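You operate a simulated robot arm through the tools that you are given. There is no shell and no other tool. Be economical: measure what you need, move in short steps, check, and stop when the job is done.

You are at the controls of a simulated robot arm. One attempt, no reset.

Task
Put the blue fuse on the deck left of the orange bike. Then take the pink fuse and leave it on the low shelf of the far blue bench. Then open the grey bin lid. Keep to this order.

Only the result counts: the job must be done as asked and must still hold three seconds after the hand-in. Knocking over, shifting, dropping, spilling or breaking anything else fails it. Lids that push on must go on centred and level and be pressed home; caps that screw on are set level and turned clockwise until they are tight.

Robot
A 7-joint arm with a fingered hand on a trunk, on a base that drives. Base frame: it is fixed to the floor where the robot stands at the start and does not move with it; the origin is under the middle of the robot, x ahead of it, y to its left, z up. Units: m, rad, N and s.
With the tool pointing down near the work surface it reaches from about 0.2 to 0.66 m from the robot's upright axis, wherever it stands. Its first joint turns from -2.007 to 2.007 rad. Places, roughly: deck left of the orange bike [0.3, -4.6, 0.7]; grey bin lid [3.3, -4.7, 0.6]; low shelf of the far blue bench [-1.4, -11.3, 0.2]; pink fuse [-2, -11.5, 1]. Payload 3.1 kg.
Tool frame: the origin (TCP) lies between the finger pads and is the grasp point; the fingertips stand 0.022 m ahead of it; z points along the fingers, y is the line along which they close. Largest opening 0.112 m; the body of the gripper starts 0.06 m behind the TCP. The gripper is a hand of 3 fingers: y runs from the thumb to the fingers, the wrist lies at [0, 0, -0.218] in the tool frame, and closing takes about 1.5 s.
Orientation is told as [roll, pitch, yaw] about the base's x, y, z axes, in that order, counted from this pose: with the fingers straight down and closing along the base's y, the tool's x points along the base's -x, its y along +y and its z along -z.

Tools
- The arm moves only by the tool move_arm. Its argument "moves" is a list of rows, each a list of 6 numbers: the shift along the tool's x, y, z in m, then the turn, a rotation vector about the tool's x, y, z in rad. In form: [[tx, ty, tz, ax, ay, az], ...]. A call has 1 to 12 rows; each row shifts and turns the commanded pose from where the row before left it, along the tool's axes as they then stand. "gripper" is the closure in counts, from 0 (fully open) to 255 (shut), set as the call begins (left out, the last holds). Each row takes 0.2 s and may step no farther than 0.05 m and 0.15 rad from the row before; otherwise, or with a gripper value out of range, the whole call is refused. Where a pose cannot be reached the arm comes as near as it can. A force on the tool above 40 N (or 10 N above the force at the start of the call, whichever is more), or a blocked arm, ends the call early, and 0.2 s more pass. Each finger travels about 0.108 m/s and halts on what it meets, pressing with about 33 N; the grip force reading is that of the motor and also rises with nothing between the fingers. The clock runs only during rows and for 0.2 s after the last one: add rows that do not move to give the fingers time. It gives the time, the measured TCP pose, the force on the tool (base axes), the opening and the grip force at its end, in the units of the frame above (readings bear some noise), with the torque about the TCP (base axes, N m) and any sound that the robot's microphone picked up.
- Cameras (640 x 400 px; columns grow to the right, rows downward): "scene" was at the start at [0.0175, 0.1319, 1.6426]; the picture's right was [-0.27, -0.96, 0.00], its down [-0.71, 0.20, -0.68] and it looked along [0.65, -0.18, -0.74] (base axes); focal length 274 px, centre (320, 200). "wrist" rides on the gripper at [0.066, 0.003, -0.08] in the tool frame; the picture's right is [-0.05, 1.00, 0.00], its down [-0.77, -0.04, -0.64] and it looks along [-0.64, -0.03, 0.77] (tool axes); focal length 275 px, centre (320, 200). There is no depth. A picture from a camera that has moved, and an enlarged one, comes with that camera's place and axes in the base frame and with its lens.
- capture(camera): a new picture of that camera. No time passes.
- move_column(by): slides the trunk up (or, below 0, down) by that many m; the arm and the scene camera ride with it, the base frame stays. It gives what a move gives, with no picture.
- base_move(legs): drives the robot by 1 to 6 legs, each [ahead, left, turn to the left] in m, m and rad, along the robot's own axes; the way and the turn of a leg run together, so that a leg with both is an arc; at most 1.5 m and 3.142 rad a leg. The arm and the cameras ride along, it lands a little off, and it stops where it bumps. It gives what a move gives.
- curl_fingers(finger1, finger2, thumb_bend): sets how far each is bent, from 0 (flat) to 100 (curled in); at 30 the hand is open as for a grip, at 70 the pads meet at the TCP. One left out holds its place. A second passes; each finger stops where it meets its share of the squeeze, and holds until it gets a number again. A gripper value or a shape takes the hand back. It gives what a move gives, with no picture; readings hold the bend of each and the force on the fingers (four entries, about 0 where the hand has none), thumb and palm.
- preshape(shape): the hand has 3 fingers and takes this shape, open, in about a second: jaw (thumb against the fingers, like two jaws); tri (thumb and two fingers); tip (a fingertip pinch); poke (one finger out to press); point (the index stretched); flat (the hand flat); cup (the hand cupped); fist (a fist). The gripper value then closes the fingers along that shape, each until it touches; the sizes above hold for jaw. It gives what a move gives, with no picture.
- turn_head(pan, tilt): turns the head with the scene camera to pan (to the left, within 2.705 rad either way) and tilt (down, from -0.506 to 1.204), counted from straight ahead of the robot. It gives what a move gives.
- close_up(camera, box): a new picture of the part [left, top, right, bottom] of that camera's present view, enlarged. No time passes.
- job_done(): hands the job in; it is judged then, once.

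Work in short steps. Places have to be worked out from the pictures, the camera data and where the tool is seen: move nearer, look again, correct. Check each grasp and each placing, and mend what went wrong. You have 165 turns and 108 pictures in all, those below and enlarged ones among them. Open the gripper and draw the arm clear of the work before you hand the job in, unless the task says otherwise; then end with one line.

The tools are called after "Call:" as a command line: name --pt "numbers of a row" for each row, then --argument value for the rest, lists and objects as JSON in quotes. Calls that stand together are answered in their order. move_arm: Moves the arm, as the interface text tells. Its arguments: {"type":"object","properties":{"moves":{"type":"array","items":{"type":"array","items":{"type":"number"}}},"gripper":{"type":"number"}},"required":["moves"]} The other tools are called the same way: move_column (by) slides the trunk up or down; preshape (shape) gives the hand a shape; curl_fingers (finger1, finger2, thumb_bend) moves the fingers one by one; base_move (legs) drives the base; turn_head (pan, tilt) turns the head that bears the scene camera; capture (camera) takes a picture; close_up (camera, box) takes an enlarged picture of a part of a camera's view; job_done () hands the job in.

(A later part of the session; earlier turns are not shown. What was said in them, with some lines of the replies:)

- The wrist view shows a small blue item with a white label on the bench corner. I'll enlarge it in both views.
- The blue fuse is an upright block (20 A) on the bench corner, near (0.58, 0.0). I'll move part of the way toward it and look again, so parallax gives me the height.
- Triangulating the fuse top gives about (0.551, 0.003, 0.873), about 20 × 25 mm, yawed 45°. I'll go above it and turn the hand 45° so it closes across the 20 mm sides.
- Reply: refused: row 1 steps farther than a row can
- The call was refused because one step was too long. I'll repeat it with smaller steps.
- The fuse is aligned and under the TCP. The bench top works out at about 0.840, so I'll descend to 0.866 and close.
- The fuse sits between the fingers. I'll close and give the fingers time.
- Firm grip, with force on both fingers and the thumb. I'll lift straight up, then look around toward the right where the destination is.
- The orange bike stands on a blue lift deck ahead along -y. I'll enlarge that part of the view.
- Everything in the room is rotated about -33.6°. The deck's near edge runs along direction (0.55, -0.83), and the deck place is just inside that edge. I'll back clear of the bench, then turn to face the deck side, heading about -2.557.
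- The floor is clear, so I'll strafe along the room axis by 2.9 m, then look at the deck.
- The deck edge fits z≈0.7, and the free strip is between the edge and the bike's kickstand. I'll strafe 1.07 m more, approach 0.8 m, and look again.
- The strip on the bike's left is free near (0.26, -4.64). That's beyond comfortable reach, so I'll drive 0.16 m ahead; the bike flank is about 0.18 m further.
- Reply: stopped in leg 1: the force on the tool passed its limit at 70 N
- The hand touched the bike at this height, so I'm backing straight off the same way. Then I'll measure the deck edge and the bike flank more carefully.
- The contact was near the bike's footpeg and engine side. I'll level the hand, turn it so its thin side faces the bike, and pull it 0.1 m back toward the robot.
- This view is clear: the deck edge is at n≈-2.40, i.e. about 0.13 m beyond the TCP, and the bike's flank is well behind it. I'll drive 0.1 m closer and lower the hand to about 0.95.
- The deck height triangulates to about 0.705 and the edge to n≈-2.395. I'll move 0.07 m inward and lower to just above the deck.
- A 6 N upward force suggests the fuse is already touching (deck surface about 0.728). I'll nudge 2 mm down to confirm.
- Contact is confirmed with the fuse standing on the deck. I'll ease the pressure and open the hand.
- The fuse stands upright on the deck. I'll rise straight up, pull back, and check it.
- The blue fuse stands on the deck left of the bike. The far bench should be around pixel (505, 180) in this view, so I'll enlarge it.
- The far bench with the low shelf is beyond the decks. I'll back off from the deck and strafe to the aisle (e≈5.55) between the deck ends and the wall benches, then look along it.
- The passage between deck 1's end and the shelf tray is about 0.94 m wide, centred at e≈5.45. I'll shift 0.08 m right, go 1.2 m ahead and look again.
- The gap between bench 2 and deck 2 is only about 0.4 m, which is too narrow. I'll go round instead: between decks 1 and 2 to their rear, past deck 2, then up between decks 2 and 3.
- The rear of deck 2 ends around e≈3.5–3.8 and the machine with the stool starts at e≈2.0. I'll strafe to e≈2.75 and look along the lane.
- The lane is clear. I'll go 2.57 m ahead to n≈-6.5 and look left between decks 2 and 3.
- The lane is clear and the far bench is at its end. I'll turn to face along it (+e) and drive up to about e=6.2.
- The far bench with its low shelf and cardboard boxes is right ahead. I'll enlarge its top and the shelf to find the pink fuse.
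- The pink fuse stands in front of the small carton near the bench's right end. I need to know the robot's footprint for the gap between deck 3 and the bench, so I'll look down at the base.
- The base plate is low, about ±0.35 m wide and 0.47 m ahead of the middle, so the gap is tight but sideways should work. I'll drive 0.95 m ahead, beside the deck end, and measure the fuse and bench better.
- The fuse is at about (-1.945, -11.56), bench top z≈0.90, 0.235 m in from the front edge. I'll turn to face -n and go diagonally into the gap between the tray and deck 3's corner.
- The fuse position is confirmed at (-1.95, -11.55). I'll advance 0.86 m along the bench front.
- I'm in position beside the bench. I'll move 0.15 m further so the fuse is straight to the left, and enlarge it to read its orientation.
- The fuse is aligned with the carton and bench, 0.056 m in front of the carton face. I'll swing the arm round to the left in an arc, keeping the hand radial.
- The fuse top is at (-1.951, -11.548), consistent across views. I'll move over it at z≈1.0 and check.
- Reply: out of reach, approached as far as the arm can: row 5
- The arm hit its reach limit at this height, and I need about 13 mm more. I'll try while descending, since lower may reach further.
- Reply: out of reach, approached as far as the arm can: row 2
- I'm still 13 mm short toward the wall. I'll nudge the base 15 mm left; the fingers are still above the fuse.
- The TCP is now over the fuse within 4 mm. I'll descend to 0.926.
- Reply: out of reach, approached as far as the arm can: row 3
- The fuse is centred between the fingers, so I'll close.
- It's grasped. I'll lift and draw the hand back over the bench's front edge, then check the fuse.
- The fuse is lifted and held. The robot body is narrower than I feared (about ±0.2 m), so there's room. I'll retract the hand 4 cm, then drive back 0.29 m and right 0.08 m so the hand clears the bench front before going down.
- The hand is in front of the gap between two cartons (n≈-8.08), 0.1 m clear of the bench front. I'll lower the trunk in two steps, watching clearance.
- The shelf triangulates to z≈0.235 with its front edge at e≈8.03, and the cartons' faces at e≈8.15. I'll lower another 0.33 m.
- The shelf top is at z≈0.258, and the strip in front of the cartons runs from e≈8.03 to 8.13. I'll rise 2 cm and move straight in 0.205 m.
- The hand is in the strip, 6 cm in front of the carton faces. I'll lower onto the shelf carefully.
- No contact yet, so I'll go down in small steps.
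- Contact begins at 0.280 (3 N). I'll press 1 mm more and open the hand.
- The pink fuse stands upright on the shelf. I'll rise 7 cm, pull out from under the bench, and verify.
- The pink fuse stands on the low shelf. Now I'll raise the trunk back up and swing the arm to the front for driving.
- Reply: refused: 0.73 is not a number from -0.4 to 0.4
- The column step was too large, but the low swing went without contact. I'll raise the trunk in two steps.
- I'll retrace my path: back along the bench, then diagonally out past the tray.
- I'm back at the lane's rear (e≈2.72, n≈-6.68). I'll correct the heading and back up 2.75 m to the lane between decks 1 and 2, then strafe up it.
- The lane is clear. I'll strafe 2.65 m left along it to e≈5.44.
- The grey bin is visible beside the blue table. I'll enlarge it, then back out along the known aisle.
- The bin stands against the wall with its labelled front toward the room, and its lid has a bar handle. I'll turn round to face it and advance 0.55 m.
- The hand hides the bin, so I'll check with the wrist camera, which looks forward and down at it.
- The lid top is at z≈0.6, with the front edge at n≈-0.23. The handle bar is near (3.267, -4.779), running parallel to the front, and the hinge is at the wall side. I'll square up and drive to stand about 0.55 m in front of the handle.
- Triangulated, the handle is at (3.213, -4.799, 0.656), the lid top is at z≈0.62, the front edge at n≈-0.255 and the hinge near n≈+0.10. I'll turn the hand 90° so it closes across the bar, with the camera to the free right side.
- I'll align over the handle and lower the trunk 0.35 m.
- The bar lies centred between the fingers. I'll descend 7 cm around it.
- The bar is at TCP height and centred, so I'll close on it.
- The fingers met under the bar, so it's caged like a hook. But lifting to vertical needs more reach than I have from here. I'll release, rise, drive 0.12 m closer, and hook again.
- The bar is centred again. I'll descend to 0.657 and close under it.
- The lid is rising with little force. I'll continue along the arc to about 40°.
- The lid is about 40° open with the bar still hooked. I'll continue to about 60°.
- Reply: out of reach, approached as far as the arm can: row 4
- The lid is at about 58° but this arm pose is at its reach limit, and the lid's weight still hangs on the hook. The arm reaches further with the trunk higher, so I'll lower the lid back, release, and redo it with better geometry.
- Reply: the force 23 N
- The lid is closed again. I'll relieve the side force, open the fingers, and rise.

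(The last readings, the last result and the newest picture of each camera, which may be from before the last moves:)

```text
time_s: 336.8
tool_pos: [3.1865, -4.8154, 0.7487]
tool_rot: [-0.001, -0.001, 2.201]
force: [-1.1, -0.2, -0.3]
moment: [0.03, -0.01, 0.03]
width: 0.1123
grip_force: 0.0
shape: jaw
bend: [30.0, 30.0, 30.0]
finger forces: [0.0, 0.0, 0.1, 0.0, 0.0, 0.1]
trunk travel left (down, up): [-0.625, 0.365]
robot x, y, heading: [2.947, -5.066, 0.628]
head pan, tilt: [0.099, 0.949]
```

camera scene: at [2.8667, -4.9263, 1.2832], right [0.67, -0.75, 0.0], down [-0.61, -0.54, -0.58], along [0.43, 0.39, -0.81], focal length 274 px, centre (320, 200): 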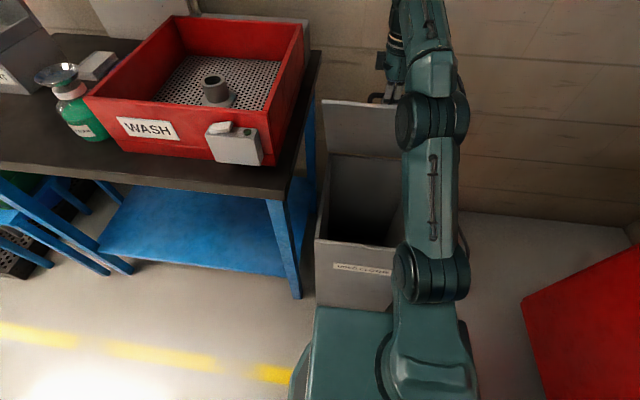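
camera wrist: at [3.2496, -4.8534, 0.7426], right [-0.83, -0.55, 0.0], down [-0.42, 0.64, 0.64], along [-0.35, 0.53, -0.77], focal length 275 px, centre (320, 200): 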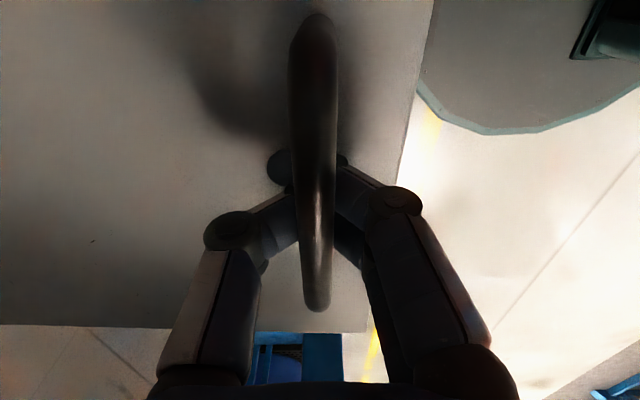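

That works. I'll raise the trunk another 0.15 m while lowering the arm the same amount, then drive 0.04 m closer.

Call:
move_column --by 0.15

Call:
move_arm --pt "0 0 0.04 0 0 0" --pt "0 0 0.04 0 0 0" --pt "0 0 0.04 0 0 0" --pt "0 0 0.03 0 0 0" --pt "0 0 0 0 0 0"

Call:
base_move --legs '[[0.04, 0, 0]]'

Call:
capture --camera "wrist"

```text
time_s: 338.5
tool_pos: [3.1861, -4.8156, 0.8985]
tool_rot: [0.001, 0.0, 2.201]
force: [0.1, -0.2, -0.6]
moment: [0.0, 0.01, -0.01]
width: 0.1119
grip_force: 0.1
shape: jaw
bend: [30.0, 30.0, 30.0]
finger forces: [0.0, 0.1, 0.0, 0.0, 0.0, 0.1]
trunk travel left (down, up): [-0.775, 0.215]
robot x, y, heading: [2.9485, -5.0643, 0.629]
head pan, tilt: [0.099, 0.949]
```

```text
time_s: 339.7
tool_pos: [3.188, -4.815, 0.7463]
tool_rot: [0.0, 0.0, 2.202]
force: [0.0, 0.1, 0.2]
moment: [0.03, 0.03, 0.01]
width: 0.1123
grip_force: 0.0
shape: jaw
bend: [30.0, 30.0, 30.0]
finger forces: [0.0, 0.1, 0.0, 0.0, 0.0, 0.0]
trunk travel left (down, up): [-0.775, 0.215]
robot x, y, heading: [2.9491, -5.0632, 0.629]
head pan, tilt: [0.099, 0.949]
```

```text
time_s: 340.6
tool_pos: [3.2197, -4.7916, 0.7479]
tool_rot: [0.0, 0.0, 2.201]
force: [0.3, 0.6, 0.3]
moment: [-0.03, 0.03, -0.02]
width: 0.1118
grip_force: 0.1
shape: jaw
bend: [30.0, 30.0, 30.0]
finger forces: [0.0, 0.1, 0.0, 0.1, 0.0, 0.0]
trunk travel left (down, up): [-0.775, 0.215]
robot x, y, heading: [2.9782, -5.0409, 0.631]
head pan, tilt: [0.099, 0.949]
```

```text
19 pictures are left
camera wrist: at [3.2564, -4.8476, 0.8283], right [-0.83, -0.55, 0.0], down [-0.42, 0.64, 0.64], along [-0.35, 0.53, -0.77], focal length 275 px, centre (320, 200)
```

wrist: 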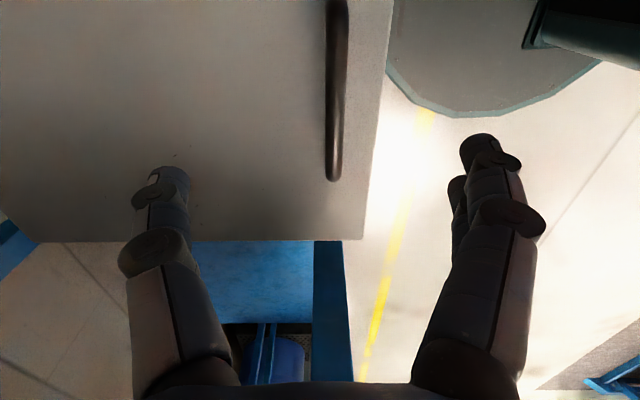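

I'm close enough. I'll shift 8 mm to centre on the bar, descend, and hook it again.

Call:
move_arm --pt "0 0.008 0.03 0 0 0" --pt "0 0 0.035 0 0 0" --pt "0 0 0.025 0 0 0" --pt "0 0 0 0 0 0"

Call:
move_arm --pt "0 0 0 0 0 0" --pt "0 0 0 0 0 0" --pt "0 0 0 0 0 0" --pt "0 0 0 0 0 0" --pt "0 0 0 0 0 0" --pt "0 0 0 0 0 0" --pt "0 0 0 0 0 0" --pt "0 0 0 0 0 0" --pt "0 0 0 0 0 0" --gripper 255

Call:
capture --camera "wrist"

```text
time_s: 341.6
tool_pos: [3.2121, -4.7989, 0.6571]
tool_rot: [0.001, 0.0, 2.199]
force: [-0.1, -0.2, -0.7]
moment: [0.01, 0.05, 0.03]
width: 0.1119
grip_force: 0.0
shape: jaw
bend: [30.0, 30.0, 30.0]
finger forces: [0.1, 0.0, 0.0, 0.1, 0.0, 0.1]
trunk travel left (down, up): [-0.775, 0.215]
robot x, y, heading: [2.9826, -5.0407, 0.632]
head pan, tilt: [0.099, 0.949]
```

```text
time_s: 343.6
tool_pos: [3.213, -4.7978, 0.6569]
tool_rot: [0.0, 0.002, 2.2]
force: [8.7, 6.6, -5.0]
moment: [-0.06, 0.1, -0.03]
width: 0.0
grip_force: 32.7
shape: jaw
bend: [68.0, 68.0, 78.0]
finger forces: [5.1, 4.4, 0.0, 0.1, 17.2, 0.1]
trunk travel left (down, up): [-0.775, 0.215]
robot x, y, heading: [2.982, -5.0385, 0.628]
head pan, tilt: [0.099, 0.949]
```

```text
18 pictures are left
camera wrist: at [3.25, -4.8532, 0.7379], right [-0.83, -0.55, 0.0], down [-0.42, 0.64, 0.64], along [-0.35, 0.53, -0.77], focal length 275 px, centre (320, 200)
```

wrist: 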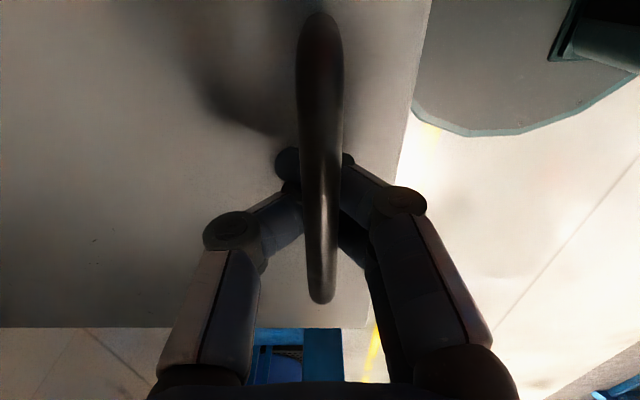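

Hooked again. I'll lift along the arc to 50°.

Call:
move_arm --pt "0 -0.0056 -0.0279 0 0 0" --pt "0 -0.008 -0.0273 0 0 0" --pt "0 -0.0103 -0.0265 0 0 0" --pt "0 -0.0126 -0.0255 0 0 0" --pt "0 -0.0148 -0.0243 0 0 0" --pt "0 -0.0168 -0.0229 0 0 0" --pt "0 -0.0188 -0.0213 0 0 0" --pt "0 -0.0206 -0.0197 0 0 0" --pt "0 -0.0222 -0.0178 0 0 0" --pt "0 -0.0236 -0.0157 0 0 0" --pt "0 0 0 0 0 0"

Call:
move_arm --pt "0 -0.025 -0.0137 0 0 0" --pt "0 -0.026 -0.0114 0 0 0" --pt "0 -0.0269 -0.0092 0 0 0" --pt "0 0 0 0 0 0"

Call:
capture --camera "wrist"

```text
time_s: 346.0
tool_pos: [3.3392, -4.7072, 0.8853]
tool_rot: [0.001, -0.002, 2.2]
force: [7.3, -5.7, -12.0]
moment: [0.03, 0.14, -0.02]
width: 0.0002
grip_force: 33.0
shape: jaw
bend: [69.0, 69.0, 78.0]
finger forces: [0.0, 0.1, 0.0, 0.0, 13.3, 0.0]
trunk travel left (down, up): [-0.775, 0.215]
robot x, y, heading: [2.9819, -5.0412, 0.626]
head pan, tilt: [0.099, 0.949]
```

```text
time_s: 347.0
tool_pos: [3.4017, -4.663, 0.9193]
tool_rot: [0.003, -0.003, 2.199]
force: [10.2, -9.2, -19.1]
moment: [0.04, 0.15, -0.03]
width: 0.0
grip_force: 33.8
shape: jaw
bend: [69.0, 69.0, 78.0]
finger forces: [0.1, 0.0, 0.0, 0.0, 18.8, 0.0]
trunk travel left (down, up): [-0.775, 0.215]
robot x, y, heading: [2.9763, -5.0411, 0.627]
head pan, tilt: [0.099, 0.949]
```

```text
17 pictures are left
camera wrist: at [3.4396, -4.7176, 1.0002], right [-0.84, -0.55, 0.0], down [-0.42, 0.65, 0.64], along [-0.35, 0.53, -0.77], focal length 275 px, centre (320, 200)
```

wrist: 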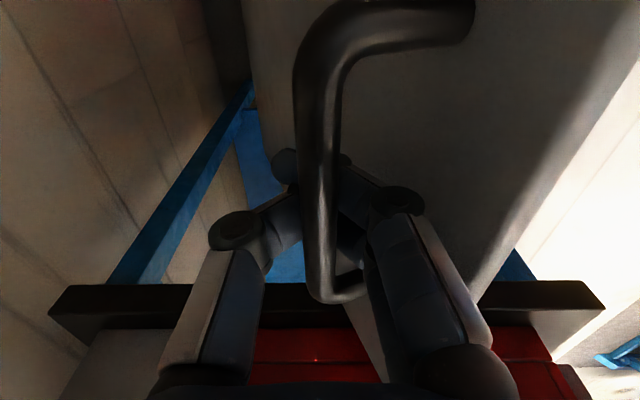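

The lid is at about 65°. There's some sideways load, so I'll shift slightly right and continue mostly toward the wall.

Call:
move_arm --pt "0.004 -0.0277 0.002 0 0 0" --pt "0.002 -0.02 0 0 0 0" --pt "0 0 0 0 0 0"

Call:
capture --camera "scene"

```text
time_s: 347.8
tool_pos: [3.4403, -4.6364, 0.9192]
tool_rot: [-0.002, 0.001, 2.201]
force: [-1.1, 0.6, 0.1]
moment: [0.02, -0.06, -0.08]
width: 0.0001
grip_force: 32.8
shape: jaw
bend: [69.0, 69.0, 77.0]
finger forces: [0.0, 0.1, 0.1, 0.0, 0.1, 0.0]
trunk travel left (down, up): [-0.775, 0.215]
robot x, y, heading: [2.9784, -5.0424, 0.633]
head pan, tilt: [0.099, 0.949]
```

```text
16 pictures are left
camera scene: at [2.8966, -4.9039, 1.6333], right [0.67, -0.75, 0.0], down [-0.61, -0.54, -0.58], along [0.43, 0.39, -0.81], focal length 274 px, centre (320, 200)
```

scene: 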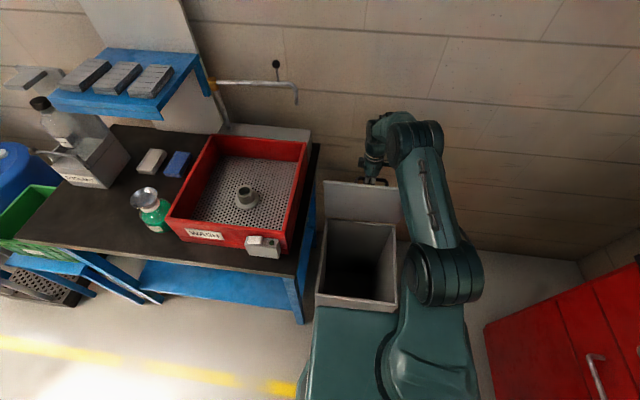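

Forces dropped to about zero, so the lid may be balanced near vertical. I'll check with the wrist camera.

Call:
capture --camera "wrist"

Call:
close_up --camera "scene" --box '[290, 90, 450, 250]'

```text
15 pictures are left
camera wrist: at [3.4766, -4.692, 1.0012], right [-0.83, -0.55, 0.0], down [-0.43, 0.64, 0.64], along [-0.35, 0.53, -0.77], focal length 275 px, centre (320, 200)
```

wrist: 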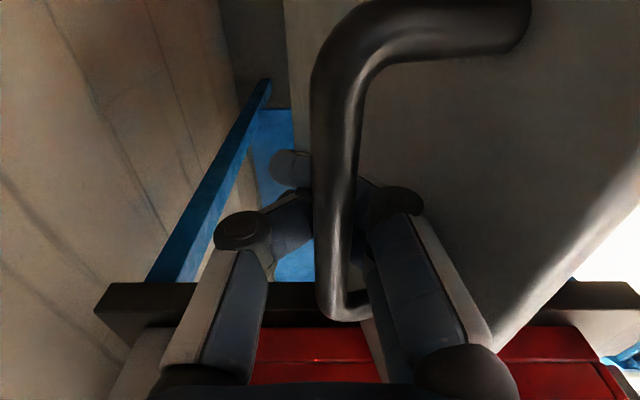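

```text
2.50 times, centred on (370, 170) of scene
camera zoom: at [2.8966, -4.9039, 1.6333], right [0.67, -0.75, 0.0], down [-0.61, -0.54, -0.58], along [0.43, 0.39, -0.81], focal length 684 px, centre (195, 275)
```

zoom: 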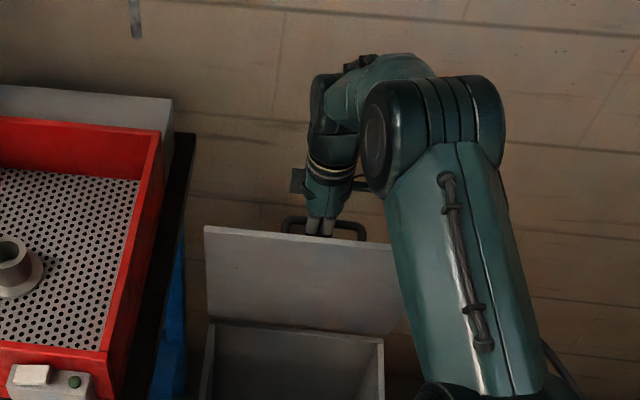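

The lid is about 78° open. I'll keep moving toward the wall in small steps to see how far the arm reaches.

Call:
move_arm --pt "0 -0.02 -0.001 0 0 0" --pt "0 -0.02 0 0 0 0" --pt "0 0 0 0 0 0"

Call:
close_up --camera "scene" --box '[290, 90, 450, 250]'

```text
time_s: 348.6
tool_pos: [3.4737, -4.6146, 0.921]
tool_rot: [0.0, 0.0, 2.202]
force: [-0.9, -0.3, -1.2]
moment: [0.0, -0.06, 0.02]
width: 0.0
grip_force: 32.6
shape: jaw
bend: [69.0, 69.0, 77.0]
finger forces: [0.0, 0.0, 0.1, 0.0, 0.0, 0.1]
trunk travel left (down, up): [-0.775, 0.215]
robot x, y, heading: [2.9816, -5.0433, 0.629]
head pan, tilt: [0.099, 0.949]
```

```text
2.50 times, centred on (370, 170) of scene
camera zoom: at [2.8976, -4.9045, 1.6333], right [0.67, -0.75, 0.0], down [-0.61, -0.54, -0.58], along [0.43, 0.39, -0.81], focal length 684 px, centre (195, 275)
```

zoom: 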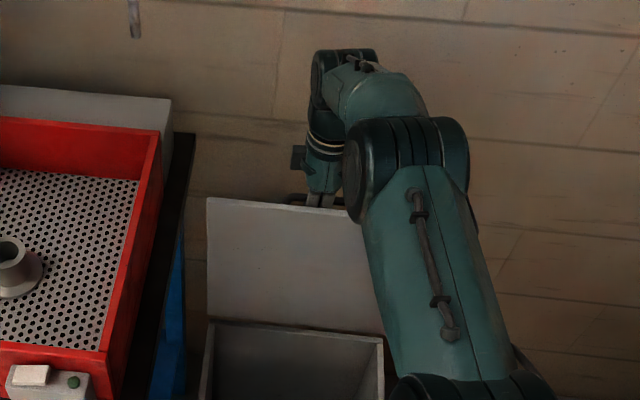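

The lid is at about 85° with nearly no load and no reach limit yet. I'll continue another 5 cm.

Call:
move_arm --pt "0 -0.02 0 0 0 0" --pt "0 -0.02 0 0 0 0" --pt "0 -0.01 0 0 0 0" --pt "0 0 0 0 0 0"

Call:
close_up --camera "scene" --box '[290, 90, 450, 250]'

```text
time_s: 349.6
tool_pos: [3.4803, -4.6075, 0.921]
tool_rot: [0.0, 0.0, 2.201]
force: [-2.1, -0.6, -3.2]
moment: [0.03, -0.02, -0.01]
width: 0.0
grip_force: 32.9
shape: jaw
bend: [69.0, 69.0, 77.0]
finger forces: [0.0, 0.1, 0.0, 0.0, 0.0, 0.1]
out of reach, approached as far as the arm can: row 1, 2, 3
trunk travel left (down, up): [-0.775, 0.215]
robot x, y, heading: [2.9817, -5.0404, 0.632]
head pan, tilt: [0.099, 0.949]
```

```text
2.50 times, centred on (370, 170) of scene
camera zoom: at [2.8977, -4.9039, 1.6333], right [0.67, -0.75, 0.0], down [-0.61, -0.54, -0.58], along [0.43, 0.39, -0.81], focal length 684 px, centre (195, 275)
```

zoom: 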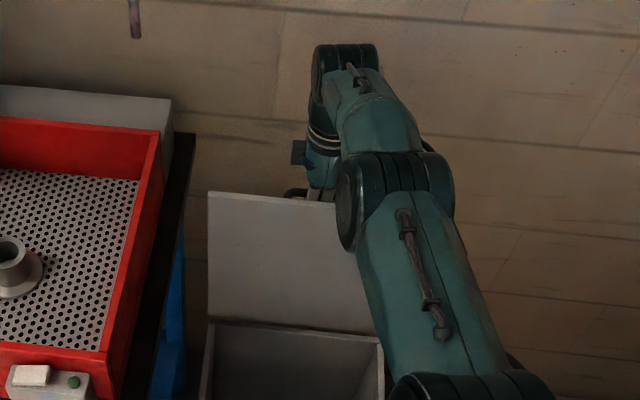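

The arm is at its limit with the lid at about 87–88°. The base disk's radius is about 0.243 m, leaving roughly 6 cm to the bin, so I'll creep the base 3 cm ahead to carry the lid past vertical.

Call:
base_move --legs '[[0.03, 0, 0]]'

Call:
close_up --camera "scene" --box '[290, 90, 450, 250]'

Call:
capture --camera "wrist"

```text
time_s: 350.4
tool_pos: [3.5059, -4.5916, 0.9202]
tool_rot: [0.001, -0.001, 2.201]
force: [-1.1, -1.0, -0.5]
moment: [0.01, -0.01, 0.03]
width: 0.0
grip_force: 32.8
shape: jaw
bend: [69.0, 69.0, 77.0]
finger forces: [0.0, 0.1, 0.0, 0.0, 0.0, 0.0]
trunk travel left (down, up): [-0.775, 0.215]
robot x, y, heading: [3.0043, -5.0265, 0.627]
head pan, tilt: [0.099, 0.949]
```

```text
2.50 times, centred on (370, 170) of scene
camera zoom: at [2.9225, -4.8859, 1.6334], right [0.67, -0.75, 0.0], down [-0.61, -0.54, -0.58], along [0.43, 0.39, -0.81], focal length 684 px, centre (195, 275)
```

zoom: 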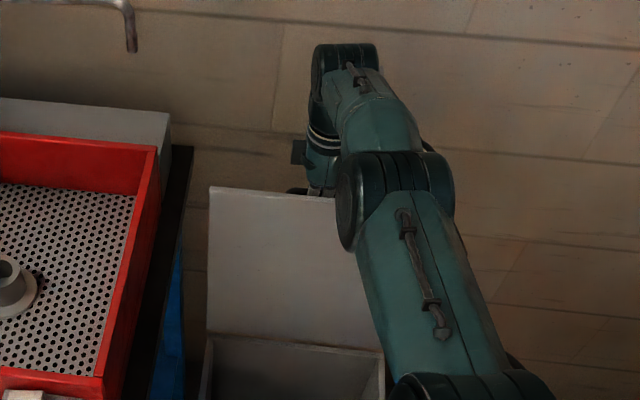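

```text
10 pictures are left
camera wrist: at [3.5422, -4.6455, 1.0011], right [-0.83, -0.55, 0.0], down [-0.42, 0.64, 0.64], along [-0.35, 0.53, -0.77], focal length 275 px, centre (320, 200)
```

wrist: 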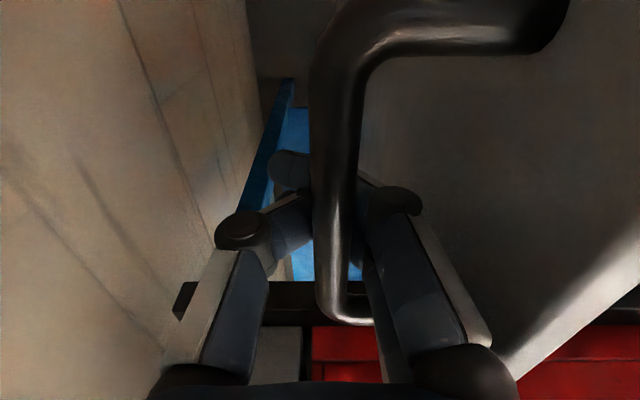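

The lid is now past vertical, at about 94°. The front fingers lie between bar and lid, so I'll open only the thumb; the fingers can still catch the bar.

Call:
curl_fingers --thumb_bend 45

Call:
capture --camera "wrist"

```text
time_s: 351.4
tool_pos: [3.5049, -4.5901, 0.9191]
tool_rot: [0.001, 0.0, 2.202]
force: [-2.7, -3.8, -14.7]
moment: [0.1, -0.05, -0.01]
width: 0.006
grip_force: 6.7
shape: fingers
bend: [67.0, 68.0, 61.0]
finger forces: [8.0, 5.4, 0.0, 0.0, 0.0, 0.1]
trunk travel left (down, up): [-0.775, 0.215]
robot x, y, heading: [3.0053, -5.026, 0.633]
head pan, tilt: [0.099, 0.949]
```

```text
9 pictures are left
camera wrist: at [3.5423, -4.6454, 1.0002], right [-0.83, -0.55, 0.0], down [-0.42, 0.65, 0.64], along [-0.35, 0.53, -0.77], focal length 275 px, centre (320, 200)
```

wrist: 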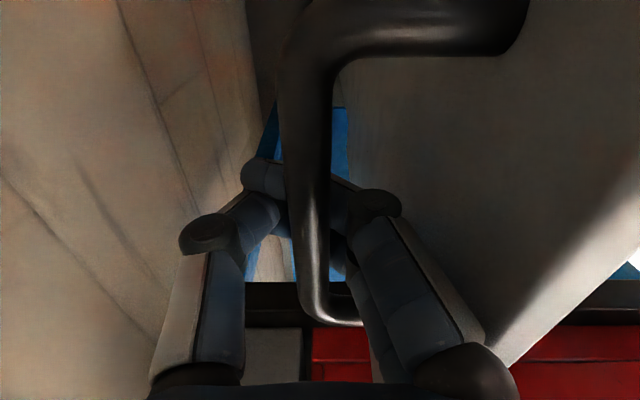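

The lid has tipped back and its bar now rests on the fingertips. I'll lower the hand slightly to see whether the lid settles on its own stop.

Call:
move_arm --pt "0 0 0.006 0 0 0" --pt "0 0 0.006 0 0 0" --pt "0 0 0 0 0 0" --pt "0 0 0 0 0 0"

```text
time_s: 352.4
tool_pos: [3.5023, -4.5906, 0.9084]
tool_rot: [-0.002, 0.001, 2.201]
force: [0.8, 1.1, 1.5]
moment: [-0.03, 0.09, -0.02]
width: 0.0066
grip_force: 0.8
shape: fingers
bend: [66.0, 67.0, 60.0]
finger forces: [0.0, 1.2, 0.0, 0.0, 0.0, 0.2]
out of reach, approached as far as the arm can: row 2
trunk travel left (down, up): [-0.775, 0.215]
robot x, y, heading: [3.005, -5.0245, 0.632]
head pan, tilt: [0.099, 0.949]
```

The load is gone, so the lid rests on its own stop. I'll open the thumb further to free the bar.

Call:
curl_fingers --thumb_bend 32

Call:
close_up --camera "wrist" --box '[120, 60, 520, 400]'

```text
time_s: 353.4
tool_pos: [3.5035, -4.5915, 0.9088]
tool_rot: [-0.003, 0.0, 2.201]
force: [0.1, 0.3, 0.2]
moment: [-0.02, 0.01, -0.04]
width: 0.0069
grip_force: 0.3
shape: fingers
bend: [66.0, 67.0, 59.0]
finger forces: [0.0, 0.5, 0.0, 0.0, 0.0, 0.3]
trunk travel left (down, up): [-0.775, 0.215]
robot x, y, heading: [3.0058, -5.0217, 0.631]
head pan, tilt: [0.099, 0.949]
```

```text
1.18 times, centred on (320, 230) of wrist
camera zoom: at [3.5392, -4.6471, 0.9898], right [-0.83, -0.55, 0.0], down [-0.43, 0.64, 0.64], along [-0.35, 0.53, -0.77], focal length 324 px, centre (320, 165)
```

zoom: 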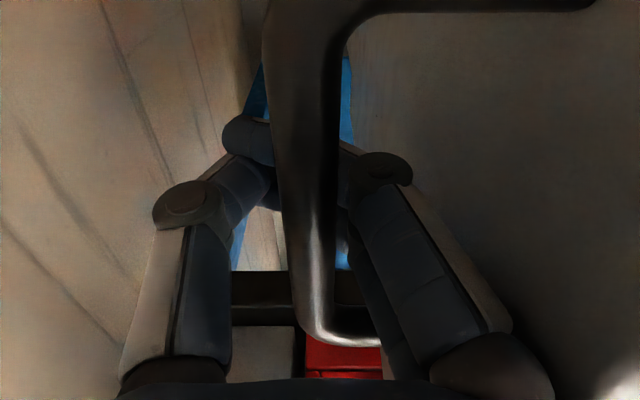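

The thumb is blocked by the wall behind. I'll move the hand 8 mm back from the wall so the thumb can straighten, keeping clear of the lid, and re-open it.

Call:
move_arm --pt "0 0.004 0 0 0 0" --pt "0 0.004 0 0 0 0" --pt "0 0 0 0 0 0"

Call:
curl_fingers --thumb_bend 32

Call:
close_up --camera "wrist" --box '[120, 60, 520, 400]'

```text
time_s: 354.2
tool_pos: [3.4951, -4.5962, 0.9073]
tool_rot: [-0.001, 0.0, 2.2]
force: [0.8, 0.4, 0.6]
moment: [-0.06, 0.08, -0.01]
width: 0.0072
grip_force: 1.0
shape: fingers
bend: [66.0, 67.0, 59.0]
finger forces: [0.0, 0.6, 0.0, 0.0, 0.0, 0.7]
trunk travel left (down, up): [-0.775, 0.215]
robot x, y, heading: [3.0076, -5.0239, 0.626]
head pan, tilt: [0.099, 0.949]
```

```text
time_s: 355.2
tool_pos: [3.4964, -4.5965, 0.9073]
tool_rot: [-0.003, 0.001, 2.2]
force: [0.2, 0.0, 0.8]
moment: [0.04, 0.01, -0.02]
width: 0.007
grip_force: 0.4
shape: fingers
bend: [66.0, 67.0, 59.0]
finger forces: [0.0, 0.1, 0.0, 0.0, 0.1, 0.4]
trunk travel left (down, up): [-0.775, 0.215]
robot x, y, heading: [3.0069, -5.0278, 0.628]
head pan, tilt: [0.099, 0.949]
```

```text
1.18 times, centred on (320, 230) of wrist
camera zoom: at [3.5327, -4.652, 0.9891], right [-0.83, -0.55, 0.0], down [-0.43, 0.64, 0.64], along [-0.35, 0.53, -0.77], focal length 324 px, centre (320, 165)
```

zoom: 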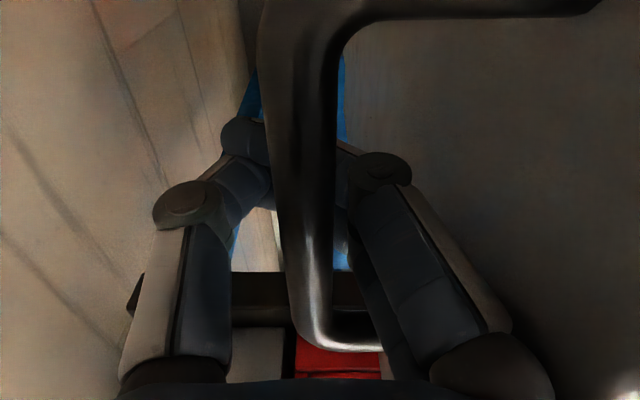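

The thumb doesn't open past 59 although it shows no contact force. I'll ask for a small combined opening of all three, well short of pushing the lid.

Call:
curl_fingers --finger1 62 --finger2 62 --thumb_bend 45

```text
time_s: 356.2
tool_pos: [3.4971, -4.5971, 0.9088]
tool_rot: [-0.002, 0.0, 2.202]
force: [-0.3, -0.1, 0.6]
moment: [0.01, 0.04, -0.02]
width: 0.0034
grip_force: 0.1
shape: fingers
bend: [70.0, 70.0, 60.0]
finger forces: [0.0, 0.0, 0.0, 0.0, 0.0, 0.3]
trunk travel left (down, up): [-0.775, 0.215]
robot x, y, heading: [3.0014, -5.0247, 0.632]
head pan, tilt: [0.099, 0.949]
```

Call:
capture --camera "wrist"

```text
6 pictures are left
camera wrist: at [3.5328, -4.652, 0.9891], right [-0.83, -0.55, 0.0], down [-0.43, 0.64, 0.64], along [-0.35, 0.53, -0.77], focal length 275 px, centre (320, 200)
```

wrist: 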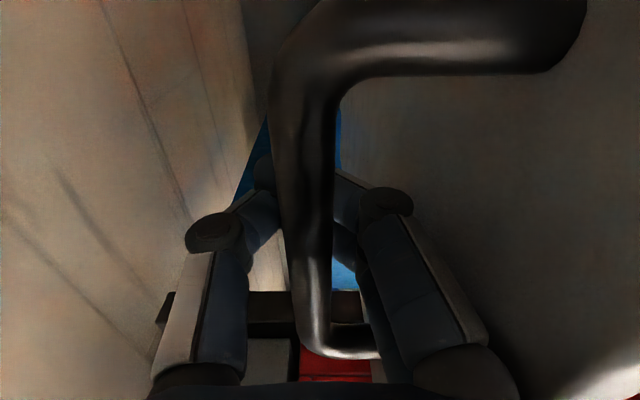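

The thumb is cramped by the wall here. I'll bring the lid back a few degrees, open the thumb fully where it has room, and let the lid lean on the two front fingers to test whether it stays by itself.

Call:
move_arm --pt "0 0.012 0 0 0 0" --pt "0 0.012 0 0 0 0" --pt "0 0 0 0 0 0"

Call:
curl_fingers --thumb_bend 30

Call:
capture --camera "wrist"

```text
time_s: 357.0
tool_pos: [3.4755, -4.6121, 0.908]
tool_rot: [-0.002, 0.001, 2.201]
force: [-0.1, 0.5, -0.3]
moment: [-0.03, 0.03, 0.03]
width: 0.0034
grip_force: 0.1
shape: fingers
bend: [70.0, 70.0, 60.0]
finger forces: [0.0, 0.4, 0.0, 0.0, 0.0, 0.1]
trunk travel left (down, up): [-0.775, 0.215]
robot x, y, heading: [3.0055, -5.0203, 0.622]
head pan, tilt: [0.099, 0.949]
```

```text
time_s: 358.0
tool_pos: [3.4761, -4.6113, 0.9084]
tool_rot: [-0.001, 0.0, 2.199]
force: [1.3, 1.2, 0.4]
moment: [0.01, 0.0, -0.05]
width: 0.0015
grip_force: 0.5
shape: fingers
bend: [70.0, 70.0, 46.0]
finger forces: [0.0, 1.4, 0.1, 0.1, 0.0, 0.0]
trunk travel left (down, up): [-0.775, 0.215]
robot x, y, heading: [3.0052, -5.0215, 0.623]
head pan, tilt: [0.099, 0.949]
```

```text
5 pictures are left
camera wrist: at [3.5131, -4.6667, 0.9898], right [-0.83, -0.55, 0.0], down [-0.43, 0.64, 0.64], along [-0.35, 0.53, -0.77], focal length 275 px, centre (320, 200)
```

wrist: 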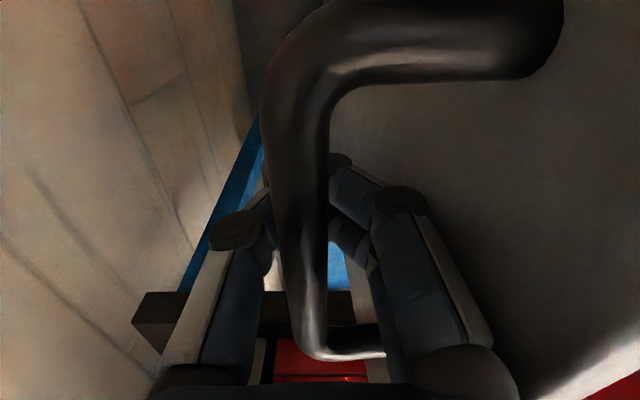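

The lid is at about 85° and doesn't press on the fingers, so the hinge may hold by friction. I'll open the jaw partly (about 46 mm) with a small shift toward the wall, then rise straight out.

Call:
move_arm --pt "0 -0.004 0 0 0 0" --pt "0 -0.004 0 0 0 0" --pt "0 -0.004 0 0 0 0" --pt "0 0 0 0 0 0" --pt "0 0 0 0 0 0" --gripper 150

Call:
capture --camera "wrist"

```text
time_s: 359.2
tool_pos: [3.4852, -4.6034, 0.9089]
tool_rot: [-0.003, 0.0, 2.201]
force: [0.1, 0.5, -0.4]
moment: [-0.01, -0.04, 0.01]
width: 0.0461
grip_force: 0.1
shape: jaw
bend: [73.0, 73.0, 70.0]
finger forces: [0.7, 0.1, 0.0, 0.0, 0.0, 0.0]
trunk travel left (down, up): [-0.775, 0.215]
robot x, y, heading: [3.0111, -5.0229, 0.624]
head pan, tilt: [0.099, 0.949]
```

```text
4 pictures are left
camera wrist: at [3.5225, -4.6596, 0.9901], right [-0.83, -0.55, 0.0], down [-0.43, 0.64, 0.64], along [-0.35, 0.53, -0.77], focal length 275 px, centre (320, 200)
```

wrist: 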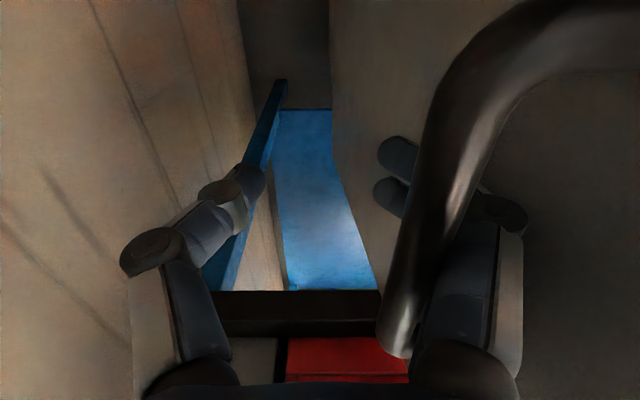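

The thumb is now free, and the lid leans very lightly (0.7 N) on the front fingers at about 80°. I'll back the fingers off a few millimetres and read the finger forces to see whether the lid holds by itself.

Call:
move_arm --pt "0 0.005 0 0 0 0" --pt "0 0 0 0 0 0" --pt "0 0 0 0 0 0"

Call:
move_arm --pt "0 0.006 0 0 0 0" --pt "0 0 0 0 0 0" --pt "0 0 0 0 0 0"

Call:
capture --camera "wrist"

```text
time_s: 360.0
tool_pos: [3.4832, -4.6075, 0.908]
tool_rot: [-0.002, -0.001, 2.201]
force: [0.4, 1.4, -0.6]
moment: [0.01, -0.05, 0.01]
width: 0.0461
grip_force: 0.0
shape: jaw
bend: [73.0, 73.0, 70.0]
finger forces: [0.1, 0.0, 0.1, 0.0, 0.1, 0.0]
trunk travel left (down, up): [-0.775, 0.215]
robot x, y, heading: [3.0049, -5.0239, 0.627]
head pan, tilt: [0.099, 0.949]
```

```text
time_s: 360.8
tool_pos: [3.4778, -4.6112, 0.9095]
tool_rot: [-0.003, 0.0, 2.2]
force: [0.2, -0.4, 1.1]
moment: [0.04, 0.01, 0.03]
width: 0.0459
grip_force: 0.0
shape: jaw
bend: [73.0, 73.0, 70.0]
finger forces: [0.1, 0.6, 0.0, 0.0, 0.0, 0.0]
trunk travel left (down, up): [-0.775, 0.215]
robot x, y, heading: [3.006, -5.0232, 0.63]
head pan, tilt: [0.099, 0.949]
```

```text
3 pictures are left
camera wrist: at [3.514, -4.6662, 0.9898], right [-0.83, -0.55, 0.0], down [-0.43, 0.64, 0.64], along [-0.35, 0.53, -0.77], focal length 275 px, centre (320, 200)
```

wrist: 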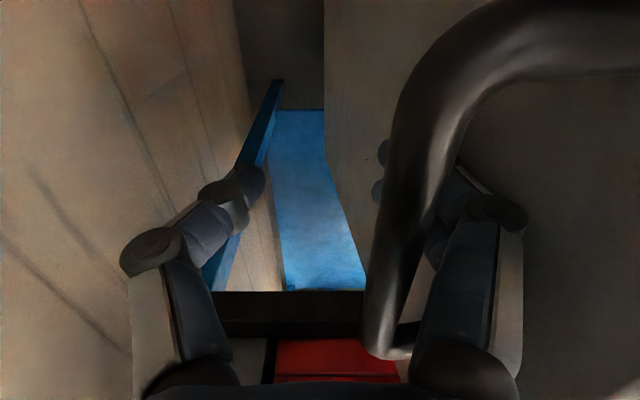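

The bar stayed put while the hand moved back, so the hinge holds the lid by friction at about 80°. I'll open the fingers a little more and rise gently out of the handle.

Call:
move_arm --pt "0 0 0 0 0 0" --pt "0 0 0 0 0 0" --pt "0 0 0 0 0 0" --pt "0 0 -0.01 0 0 0" --pt "0 0 -0.01 0 0 0" --pt "0 0 -0.01 0 0 0" --pt "0 0 0 0 0 0" --gripper 95

```text
time_s: 362.4
tool_pos: [3.4766, -4.6106, 0.9378]
tool_rot: [-0.003, 0.0, 2.201]
force: [-0.6, -0.5, -1.4]
moment: [-0.03, -0.01, -0.04]
width: 0.0701
grip_force: 0.0
shape: jaw
bend: [71.0, 71.0, 69.0]
finger forces: [0.1, 0.1, 0.0, 0.1, 0.0, 0.1]
trunk travel left (down, up): [-0.775, 0.215]
robot x, y, heading: [3.0032, -5.0248, 0.626]
head pan, tilt: [0.099, 0.949]
```

No resistance. I'll continue up.

Call:
move_arm --pt "0 0 -0.015 0 0 0" --pt "0 0 -0.02 0 0 0" --pt "0 0 -0.025 0 0 0" --pt "0 0 -0.03 0 0 0" --pt "0 0 -0.03 0 0 0" --pt "0 0 0 0 0 0"

Call:
capture --camera "scene"

```text
time_s: 363.8
tool_pos: [3.4774, -4.6124, 1.0604]
tool_rot: [0.0, 0.0, 2.203]
force: [-0.7, 0.0, -0.3]
moment: [-0.01, -0.03, -0.02]
width: 0.0697
grip_force: 0.1
shape: jaw
bend: [71.0, 71.0, 69.0]
finger forces: [0.0, 0.0, 0.0, 0.1, 0.0, 0.0]
trunk travel left (down, up): [-0.775, 0.215]
robot x, y, heading: [3.0066, -5.0251, 0.63]
head pan, tilt: [0.099, 0.949]
```

```text
2 pictures are left
camera scene: at [2.9218, -4.8865, 1.6333], right [0.67, -0.75, 0.0], down [-0.61, -0.54, -0.58], along [0.43, 0.39, -0.81], focal length 274 px, centre (320, 200)
```

scene: 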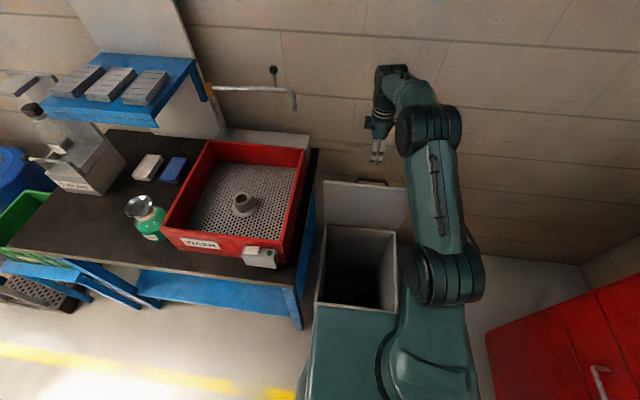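

The hand is out and the lid stays open at about 80°. To make it robust I'll push it past vertical from the inside: close the fingers, pass in front of the lid, and go down.

Call:
move_arm --pt "0 0.04 0 0 0 0" --pt "0 0.04 0 0 0 0" --pt "0 0.04 0 0 0 0" --pt "0 0.04 0 0 0 0" --pt "0 0.01 0 0 0 0" --pt "0 0 0.04 0 0 0" --pt "0 0 0.04 0 0 0" --pt "0 0 0.04 0 0 0" --pt "0 0 0.04 0 0 0" --pt "0 0 0.03 0 0 0" --pt "0 0 0 0 0 0" --gripper 255

Call:
move_arm --pt "0 -0.02 0 0 0 0" --pt "0 -0.02 0 0 0 0" --pt "0 -0.02 0 0 0 0" --pt "0 0 0 0 0 0"

```text
time_s: 366.2
tool_pos: [3.34, -4.7117, 0.8698]
tool_rot: [-0.003, -0.001, 2.201]
force: [0.1, 0.4, 0.3]
moment: [0.0, -0.02, -0.01]
width: 0.0
grip_force: 33.1
shape: jaw
bend: [69.0, 69.0, 77.0]
finger forces: [0.0, 0.0, 0.0, 0.0, 0.0, 0.0]
trunk travel left (down, up): [-0.775, 0.215]
robot x, y, heading: [3.0077, -5.0216, 0.627]
head pan, tilt: [0.099, 0.949]
```

```text
time_s: 367.2
tool_pos: [3.3883, -4.6775, 0.8692]
tool_rot: [-0.002, 0.001, 2.2]
force: [-0.5, -0.4, 0.8]
moment: [0.14, -0.14, -0.04]
width: 0.0
grip_force: 32.6
shape: jaw
bend: [69.0, 69.0, 77.0]
finger forces: [0.0, 0.0, 0.1, 0.0, 0.0, 1.7]
trunk travel left (down, up): [-0.775, 0.215]
robot x, y, heading: [3.0074, -5.0231, 0.626]
head pan, tilt: [0.099, 0.949]
```

Contact with the lid's inside (palm 1.7 N). I'll keep pushing gently toward the wall.

Call:
move_arm --pt "0 -0.015 0 0 0 0" --pt "0 -0.015 0 0 0 0" --pt "0 -0.015 0 0 0 0" --pt "0 -0.015 0 0 0 0" --pt "0 0 0 0 0 0"

Call:
move_arm --pt "0 -0.01 0 0 0 0" --pt "0 -0.01 0 0 0 0" --pt "0 0 0 0 0 0"

```text
time_s: 368.4
tool_pos: [3.4377, -4.6414, 0.8696]
tool_rot: [-0.002, 0.002, 2.201]
force: [0.5, -0.3, -0.6]
moment: [0.07, -0.04, -0.02]
width: 0.0
grip_force: 32.7
shape: jaw
bend: [69.0, 69.0, 77.0]
finger forces: [0.0, 0.0, 0.0, 0.0, 0.0, 0.9]
trunk travel left (down, up): [-0.775, 0.215]
robot x, y, heading: [3.0043, -5.027, 0.628]
head pan, tilt: [0.099, 0.949]
```

```text
time_s: 369.2
tool_pos: [3.453, -4.6308, 0.8702]
tool_rot: [-0.003, 0.001, 2.201]
force: [0.0, -1.4, -0.6]
moment: [0.08, -0.01, -0.04]
width: 0.0001
grip_force: 33.0
shape: jaw
bend: [69.0, 69.0, 77.0]
finger forces: [0.1, 0.0, 0.1, 0.1, 0.0, 0.9]
trunk travel left (down, up): [-0.775, 0.215]
robot x, y, heading: [3.0025, -5.0251, 0.626]
head pan, tilt: [0.099, 0.949]
```

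The lid should be about 95° now. One more small push, then I'll withdraw.

Call:
move_arm --pt "0 -0.008 0 0 0 0" --pt "0 0 0 0 0 0"

Call:
move_arm --pt "0 0.03 0 0 0 0" --pt "0 0.04 0 0 0 0" --pt "0 0.04 0 0 0 0" --pt "0 0.03 0 0 0 0" --pt "0 0 -0.04 0 0 0" --pt "0 0 -0.05 0 0 0" --pt "0 0 -0.05 0 0 0" --pt "0 0 -0.05 0 0 0" --pt "0 0.04 -0.02 0 0 0" --pt "0 0.04 0 0 0 0" --pt "0 0 0 0 0 0"

Call:
base_move --legs '[[-0.4, 0, 0]]'

Call:
move_arm --pt "0 0 0 0 0 0" --pt "0 0 0 0 0 0" --pt "0 0 0 0 0 0" --pt "0 0 0 0 0 0" --pt "0 0 0 0 0 0" --pt "0 0 0 0 0 0" --pt "0 0 0 0 0 0" --pt "0 0 0 0 0 0" --pt "0 0 0 0 0 0" --gripper 0

Call:
capture --camera "scene"

```text
time_s: 369.8
tool_pos: [3.4577, -4.6228, 0.8695]
tool_rot: [-0.002, 0.0, 2.201]
force: [-0.8, 0.1, 0.3]
moment: [0.06, -0.03, -0.02]
width: 0.0001
grip_force: 32.5
shape: jaw
bend: [69.0, 69.0, 77.0]
finger forces: [0.1, 0.0, 0.0, 0.1, 0.0, 0.6]
trunk travel left (down, up): [-0.775, 0.215]
robot x, y, heading: [3.0011, -5.0262, 0.63]
head pan, tilt: [0.099, 0.949]
```

```text
time_s: 372.2
tool_pos: [3.2823, -4.7522, 1.0778]
tool_rot: [0.0, 0.0, 2.2]
force: [0.0, -0.3, 0.0]
moment: [0.0, -0.02, 0.0]
width: 0.0
grip_force: 33.4
shape: jaw
bend: [69.0, 69.0, 77.0]
finger forces: [0.0, 0.1, 0.1, 0.0, 0.1, 0.1]
trunk travel left (down, up): [-0.775, 0.215]
robot x, y, heading: [3.0028, -5.0257, 0.629]
head pan, tilt: [0.099, 0.949]
```

```text
time_s: 374.7
tool_pos: [2.9629, -4.9834, 1.0782]
tool_rot: [-0.002, -0.001, 2.206]
force: [-1.0, 0.1, -0.7]
moment: [-0.04, 0.03, 0.02]
width: 0.0
grip_force: 33.0
shape: jaw
bend: [69.0, 69.0, 77.0]
finger forces: [0.0, 0.1, 0.0, 0.0, 0.1, 0.0]
trunk travel left (down, up): [-0.775, 0.215]
robot x, y, heading: [2.6885, -5.2559, 0.63]
head pan, tilt: [0.099, 0.949]
```

```text
time_s: 376.7
tool_pos: [2.9631, -4.9825, 1.0776]
tool_rot: [-0.002, 0.001, 2.205]
force: [0.0, 0.0, -1.0]
moment: [-0.03, 0.03, 0.0]
width: 0.1121
grip_force: 0.1
shape: jaw
bend: [30.0, 30.0, 30.0]
finger forces: [0.0, 0.0, 0.0, 0.1, 0.0, 0.1]
trunk travel left (down, up): [-0.775, 0.215]
robot x, y, heading: [2.6863, -5.2597, 0.634]
head pan, tilt: [0.099, 0.949]
```

```text
1 pictures are left
camera scene: at [2.602, -5.1198, 1.6333], right [0.67, -0.74, 0.0], down [-0.6, -0.54, -0.58], along [0.43, 0.39, -0.81], focal length 274 px, centre (320, 200)
```

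scene: 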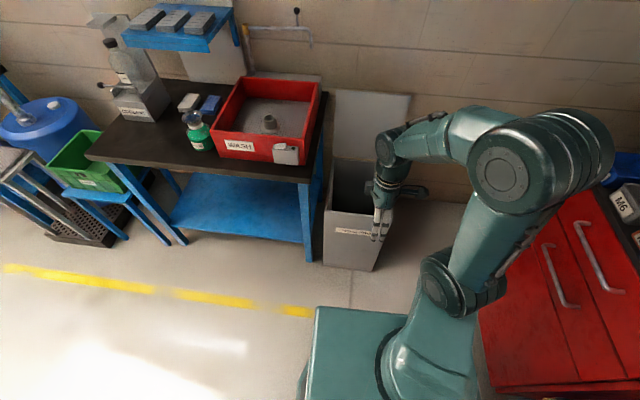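

The lid stands open against the wall by itself more than 4 s after the last touch. Both fuses were seen upright in place after release, and the hand is open and clear. Handing in.

Call:
job_done

```text
The job is handed in.
```

I did all three steps in order and handed the job in: the blue fuse is on the deck left of the orange bike, the pink fuse is on the far bench's low shelf, and the grey bin lid is open. While lining up the first placement, the hand bumped the orange bike once (a 70 N stop); nothing looked shifted in the views afterwards.
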